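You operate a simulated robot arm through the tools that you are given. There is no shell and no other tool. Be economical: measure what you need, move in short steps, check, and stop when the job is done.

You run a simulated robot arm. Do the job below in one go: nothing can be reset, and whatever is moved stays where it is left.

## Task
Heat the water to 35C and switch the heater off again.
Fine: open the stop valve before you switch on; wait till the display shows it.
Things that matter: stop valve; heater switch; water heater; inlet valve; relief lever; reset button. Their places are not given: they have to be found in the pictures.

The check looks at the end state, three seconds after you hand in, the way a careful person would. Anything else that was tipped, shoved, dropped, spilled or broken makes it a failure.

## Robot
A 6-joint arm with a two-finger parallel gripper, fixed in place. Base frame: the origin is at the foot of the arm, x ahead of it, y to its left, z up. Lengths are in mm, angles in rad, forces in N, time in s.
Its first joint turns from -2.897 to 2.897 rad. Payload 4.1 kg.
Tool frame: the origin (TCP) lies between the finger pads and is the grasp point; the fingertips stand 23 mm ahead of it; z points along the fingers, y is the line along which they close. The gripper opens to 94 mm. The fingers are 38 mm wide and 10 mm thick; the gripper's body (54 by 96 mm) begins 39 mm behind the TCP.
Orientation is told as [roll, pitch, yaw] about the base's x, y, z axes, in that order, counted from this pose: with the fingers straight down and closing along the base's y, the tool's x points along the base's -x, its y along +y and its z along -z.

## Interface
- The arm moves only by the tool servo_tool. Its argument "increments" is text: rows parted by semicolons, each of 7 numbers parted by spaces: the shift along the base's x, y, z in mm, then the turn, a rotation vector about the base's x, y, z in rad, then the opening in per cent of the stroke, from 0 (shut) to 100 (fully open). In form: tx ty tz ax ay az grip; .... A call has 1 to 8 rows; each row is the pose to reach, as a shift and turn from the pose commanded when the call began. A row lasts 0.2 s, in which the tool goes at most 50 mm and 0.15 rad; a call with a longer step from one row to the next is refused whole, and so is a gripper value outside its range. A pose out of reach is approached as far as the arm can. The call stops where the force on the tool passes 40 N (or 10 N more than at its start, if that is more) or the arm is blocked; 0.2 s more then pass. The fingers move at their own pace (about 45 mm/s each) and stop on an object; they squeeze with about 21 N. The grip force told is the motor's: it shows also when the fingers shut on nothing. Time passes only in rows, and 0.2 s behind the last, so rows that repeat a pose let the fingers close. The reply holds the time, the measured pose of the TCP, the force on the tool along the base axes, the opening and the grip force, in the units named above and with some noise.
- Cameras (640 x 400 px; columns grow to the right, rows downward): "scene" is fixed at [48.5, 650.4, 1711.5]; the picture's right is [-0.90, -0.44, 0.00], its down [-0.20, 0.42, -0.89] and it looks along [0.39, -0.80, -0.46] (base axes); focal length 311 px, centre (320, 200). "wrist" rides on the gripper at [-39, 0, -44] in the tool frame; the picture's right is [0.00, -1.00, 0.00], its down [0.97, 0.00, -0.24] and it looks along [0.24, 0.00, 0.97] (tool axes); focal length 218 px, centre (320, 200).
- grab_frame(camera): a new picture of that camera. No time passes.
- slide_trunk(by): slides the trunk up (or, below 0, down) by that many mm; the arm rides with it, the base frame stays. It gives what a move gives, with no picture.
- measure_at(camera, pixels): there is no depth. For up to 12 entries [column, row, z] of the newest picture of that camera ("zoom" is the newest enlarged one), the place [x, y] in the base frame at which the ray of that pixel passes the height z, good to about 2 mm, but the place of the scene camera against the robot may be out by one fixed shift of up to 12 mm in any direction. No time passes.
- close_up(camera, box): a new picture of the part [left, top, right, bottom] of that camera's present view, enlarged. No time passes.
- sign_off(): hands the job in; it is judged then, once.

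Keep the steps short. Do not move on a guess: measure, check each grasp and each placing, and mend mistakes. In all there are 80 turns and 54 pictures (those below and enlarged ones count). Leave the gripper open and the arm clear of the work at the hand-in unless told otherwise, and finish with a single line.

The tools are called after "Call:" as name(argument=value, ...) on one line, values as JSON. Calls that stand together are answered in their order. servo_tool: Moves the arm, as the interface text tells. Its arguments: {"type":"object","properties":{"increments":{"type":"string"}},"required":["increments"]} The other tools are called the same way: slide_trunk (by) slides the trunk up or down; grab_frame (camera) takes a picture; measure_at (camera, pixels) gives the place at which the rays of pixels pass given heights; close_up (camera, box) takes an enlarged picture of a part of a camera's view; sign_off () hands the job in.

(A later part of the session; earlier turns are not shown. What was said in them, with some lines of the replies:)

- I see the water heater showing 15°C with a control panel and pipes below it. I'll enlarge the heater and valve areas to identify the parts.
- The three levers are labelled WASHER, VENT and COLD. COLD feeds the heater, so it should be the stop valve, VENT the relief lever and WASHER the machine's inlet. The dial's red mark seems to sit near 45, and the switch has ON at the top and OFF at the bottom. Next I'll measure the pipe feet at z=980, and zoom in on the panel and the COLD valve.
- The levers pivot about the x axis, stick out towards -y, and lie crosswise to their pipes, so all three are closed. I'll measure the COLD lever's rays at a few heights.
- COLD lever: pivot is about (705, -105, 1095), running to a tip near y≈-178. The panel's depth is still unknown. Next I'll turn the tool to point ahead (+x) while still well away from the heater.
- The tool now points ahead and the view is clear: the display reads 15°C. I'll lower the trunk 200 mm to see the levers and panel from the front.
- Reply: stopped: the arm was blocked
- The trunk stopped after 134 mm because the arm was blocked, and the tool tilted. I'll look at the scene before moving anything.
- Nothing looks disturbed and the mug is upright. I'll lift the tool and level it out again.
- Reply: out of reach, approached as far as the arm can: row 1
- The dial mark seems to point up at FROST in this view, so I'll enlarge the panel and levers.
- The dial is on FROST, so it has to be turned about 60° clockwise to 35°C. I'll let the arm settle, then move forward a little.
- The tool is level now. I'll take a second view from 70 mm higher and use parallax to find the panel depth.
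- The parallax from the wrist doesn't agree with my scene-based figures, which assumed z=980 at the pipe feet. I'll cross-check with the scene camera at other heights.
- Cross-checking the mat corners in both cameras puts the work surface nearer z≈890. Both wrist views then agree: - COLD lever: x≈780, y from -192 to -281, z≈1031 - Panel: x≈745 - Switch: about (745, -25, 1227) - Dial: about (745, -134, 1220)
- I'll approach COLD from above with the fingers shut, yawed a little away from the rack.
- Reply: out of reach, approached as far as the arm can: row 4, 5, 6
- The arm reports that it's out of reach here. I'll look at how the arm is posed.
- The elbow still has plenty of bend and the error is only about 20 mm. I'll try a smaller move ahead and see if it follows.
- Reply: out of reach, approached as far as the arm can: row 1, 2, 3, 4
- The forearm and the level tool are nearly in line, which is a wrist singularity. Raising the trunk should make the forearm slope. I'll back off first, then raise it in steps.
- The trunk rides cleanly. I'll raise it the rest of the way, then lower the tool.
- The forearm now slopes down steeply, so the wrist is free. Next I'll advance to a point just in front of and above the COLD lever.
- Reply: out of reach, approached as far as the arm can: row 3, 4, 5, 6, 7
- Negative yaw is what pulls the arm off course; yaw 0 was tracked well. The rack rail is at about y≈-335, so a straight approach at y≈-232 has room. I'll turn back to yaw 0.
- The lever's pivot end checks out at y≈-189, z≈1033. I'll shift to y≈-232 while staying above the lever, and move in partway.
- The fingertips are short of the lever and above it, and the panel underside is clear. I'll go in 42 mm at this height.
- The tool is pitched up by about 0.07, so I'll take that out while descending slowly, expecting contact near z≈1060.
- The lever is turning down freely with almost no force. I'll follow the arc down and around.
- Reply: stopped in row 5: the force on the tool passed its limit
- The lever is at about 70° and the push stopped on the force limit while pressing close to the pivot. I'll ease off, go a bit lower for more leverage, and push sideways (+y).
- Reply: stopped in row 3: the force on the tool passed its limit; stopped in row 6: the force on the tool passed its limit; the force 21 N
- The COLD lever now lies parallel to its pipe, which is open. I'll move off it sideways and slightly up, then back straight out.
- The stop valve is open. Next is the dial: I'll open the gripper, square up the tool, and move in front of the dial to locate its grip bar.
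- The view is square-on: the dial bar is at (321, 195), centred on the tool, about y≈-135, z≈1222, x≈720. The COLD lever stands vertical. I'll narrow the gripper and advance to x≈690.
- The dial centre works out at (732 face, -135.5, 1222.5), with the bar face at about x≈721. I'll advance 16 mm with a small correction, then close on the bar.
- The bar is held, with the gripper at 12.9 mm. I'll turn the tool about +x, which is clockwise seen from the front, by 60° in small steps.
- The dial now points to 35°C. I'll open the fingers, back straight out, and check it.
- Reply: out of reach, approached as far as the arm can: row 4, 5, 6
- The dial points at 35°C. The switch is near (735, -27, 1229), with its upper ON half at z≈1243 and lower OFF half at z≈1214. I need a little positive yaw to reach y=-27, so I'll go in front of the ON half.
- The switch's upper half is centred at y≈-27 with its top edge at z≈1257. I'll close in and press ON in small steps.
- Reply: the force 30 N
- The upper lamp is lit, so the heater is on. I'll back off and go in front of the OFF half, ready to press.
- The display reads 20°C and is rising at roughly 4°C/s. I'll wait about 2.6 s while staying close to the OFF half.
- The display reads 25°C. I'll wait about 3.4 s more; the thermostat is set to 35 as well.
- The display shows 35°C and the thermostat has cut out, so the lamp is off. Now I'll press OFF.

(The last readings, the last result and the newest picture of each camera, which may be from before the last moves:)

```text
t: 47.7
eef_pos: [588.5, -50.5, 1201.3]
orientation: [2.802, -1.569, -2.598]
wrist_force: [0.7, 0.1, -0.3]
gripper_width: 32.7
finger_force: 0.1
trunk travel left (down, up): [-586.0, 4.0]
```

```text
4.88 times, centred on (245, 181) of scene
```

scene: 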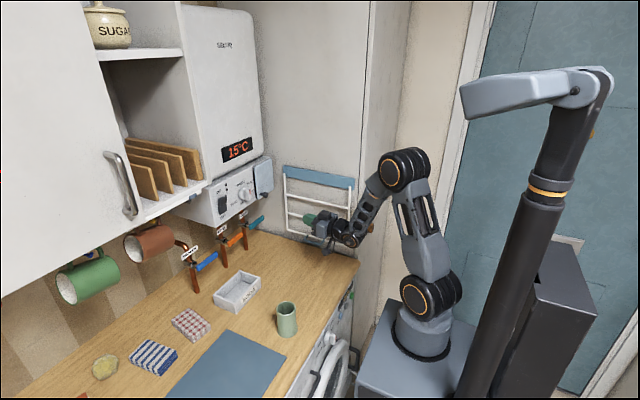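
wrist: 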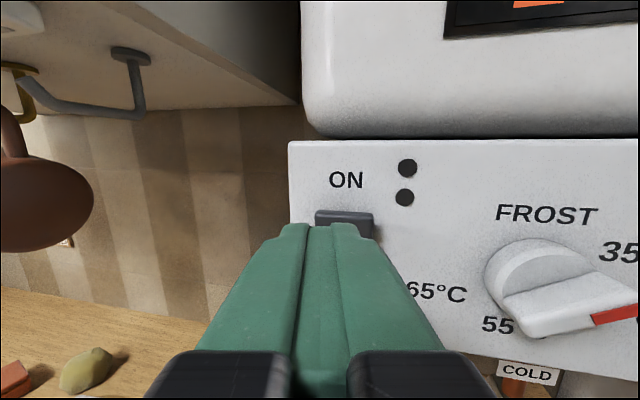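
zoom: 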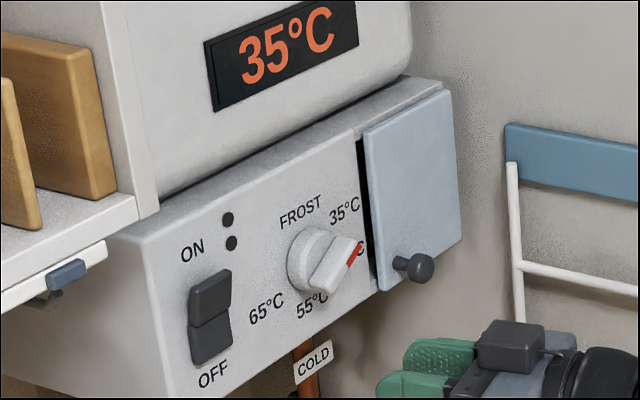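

The switch outline matches its original OFF position. I'll open fully, back farther away, and do a final check.

Call:
servo_tool(increments="-40 -10 10 0 0 0 100; -80 -20 20 0 0 0 100; -110 -30 30 0 0 0 100; -110 -30 30 0 0 0 100; -110 -30 30 0 0 0 100")

Call:
close_up(camera="wrist", box=[240, 60, 480, 210])

Call:
grab_frame(camera="scene")

```text
t: 48.9
eef_pos: [479.5, -85.0, 1231.2]
orientation: [2.683, -1.568, -2.481]
wrist_force: [-0.2, -0.1, 0.7]
gripper_width: 94.2
finger_force: 0.0
trunk travel left (down, up): [-586.0, 4.0]
```

```text
2.67 times, centred on (360, 135) of wrist
```

zoom: 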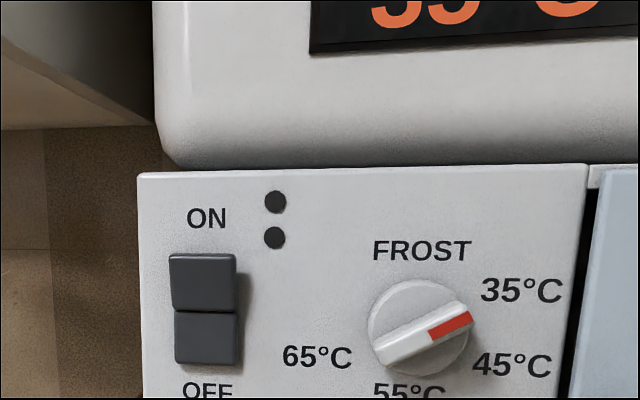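

```text
10 pictures are left
```

scene: 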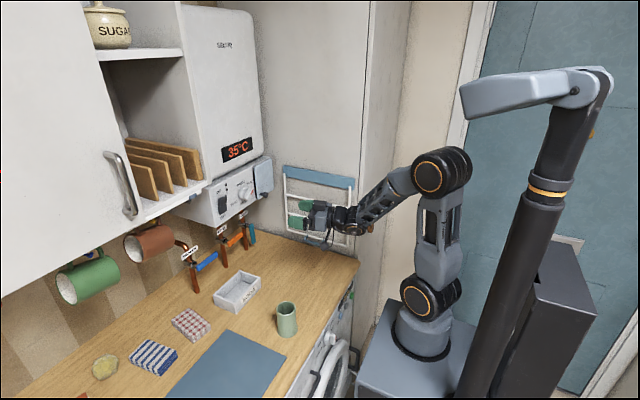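

The display shows 35°C, the switch is at OFF with the lamp dark, and the stop valve is open. VENT and WASHER are untouched, nothing else has moved, and the gripper is open and clear. I'll hand in now.

Call:
sign_off()

```text
The job is handed in.
```

The water was heated to 35°C with the stop valve opened first, the heater is switched off again, and the thermostat dial was turned from FROST to 35°C to allow it.
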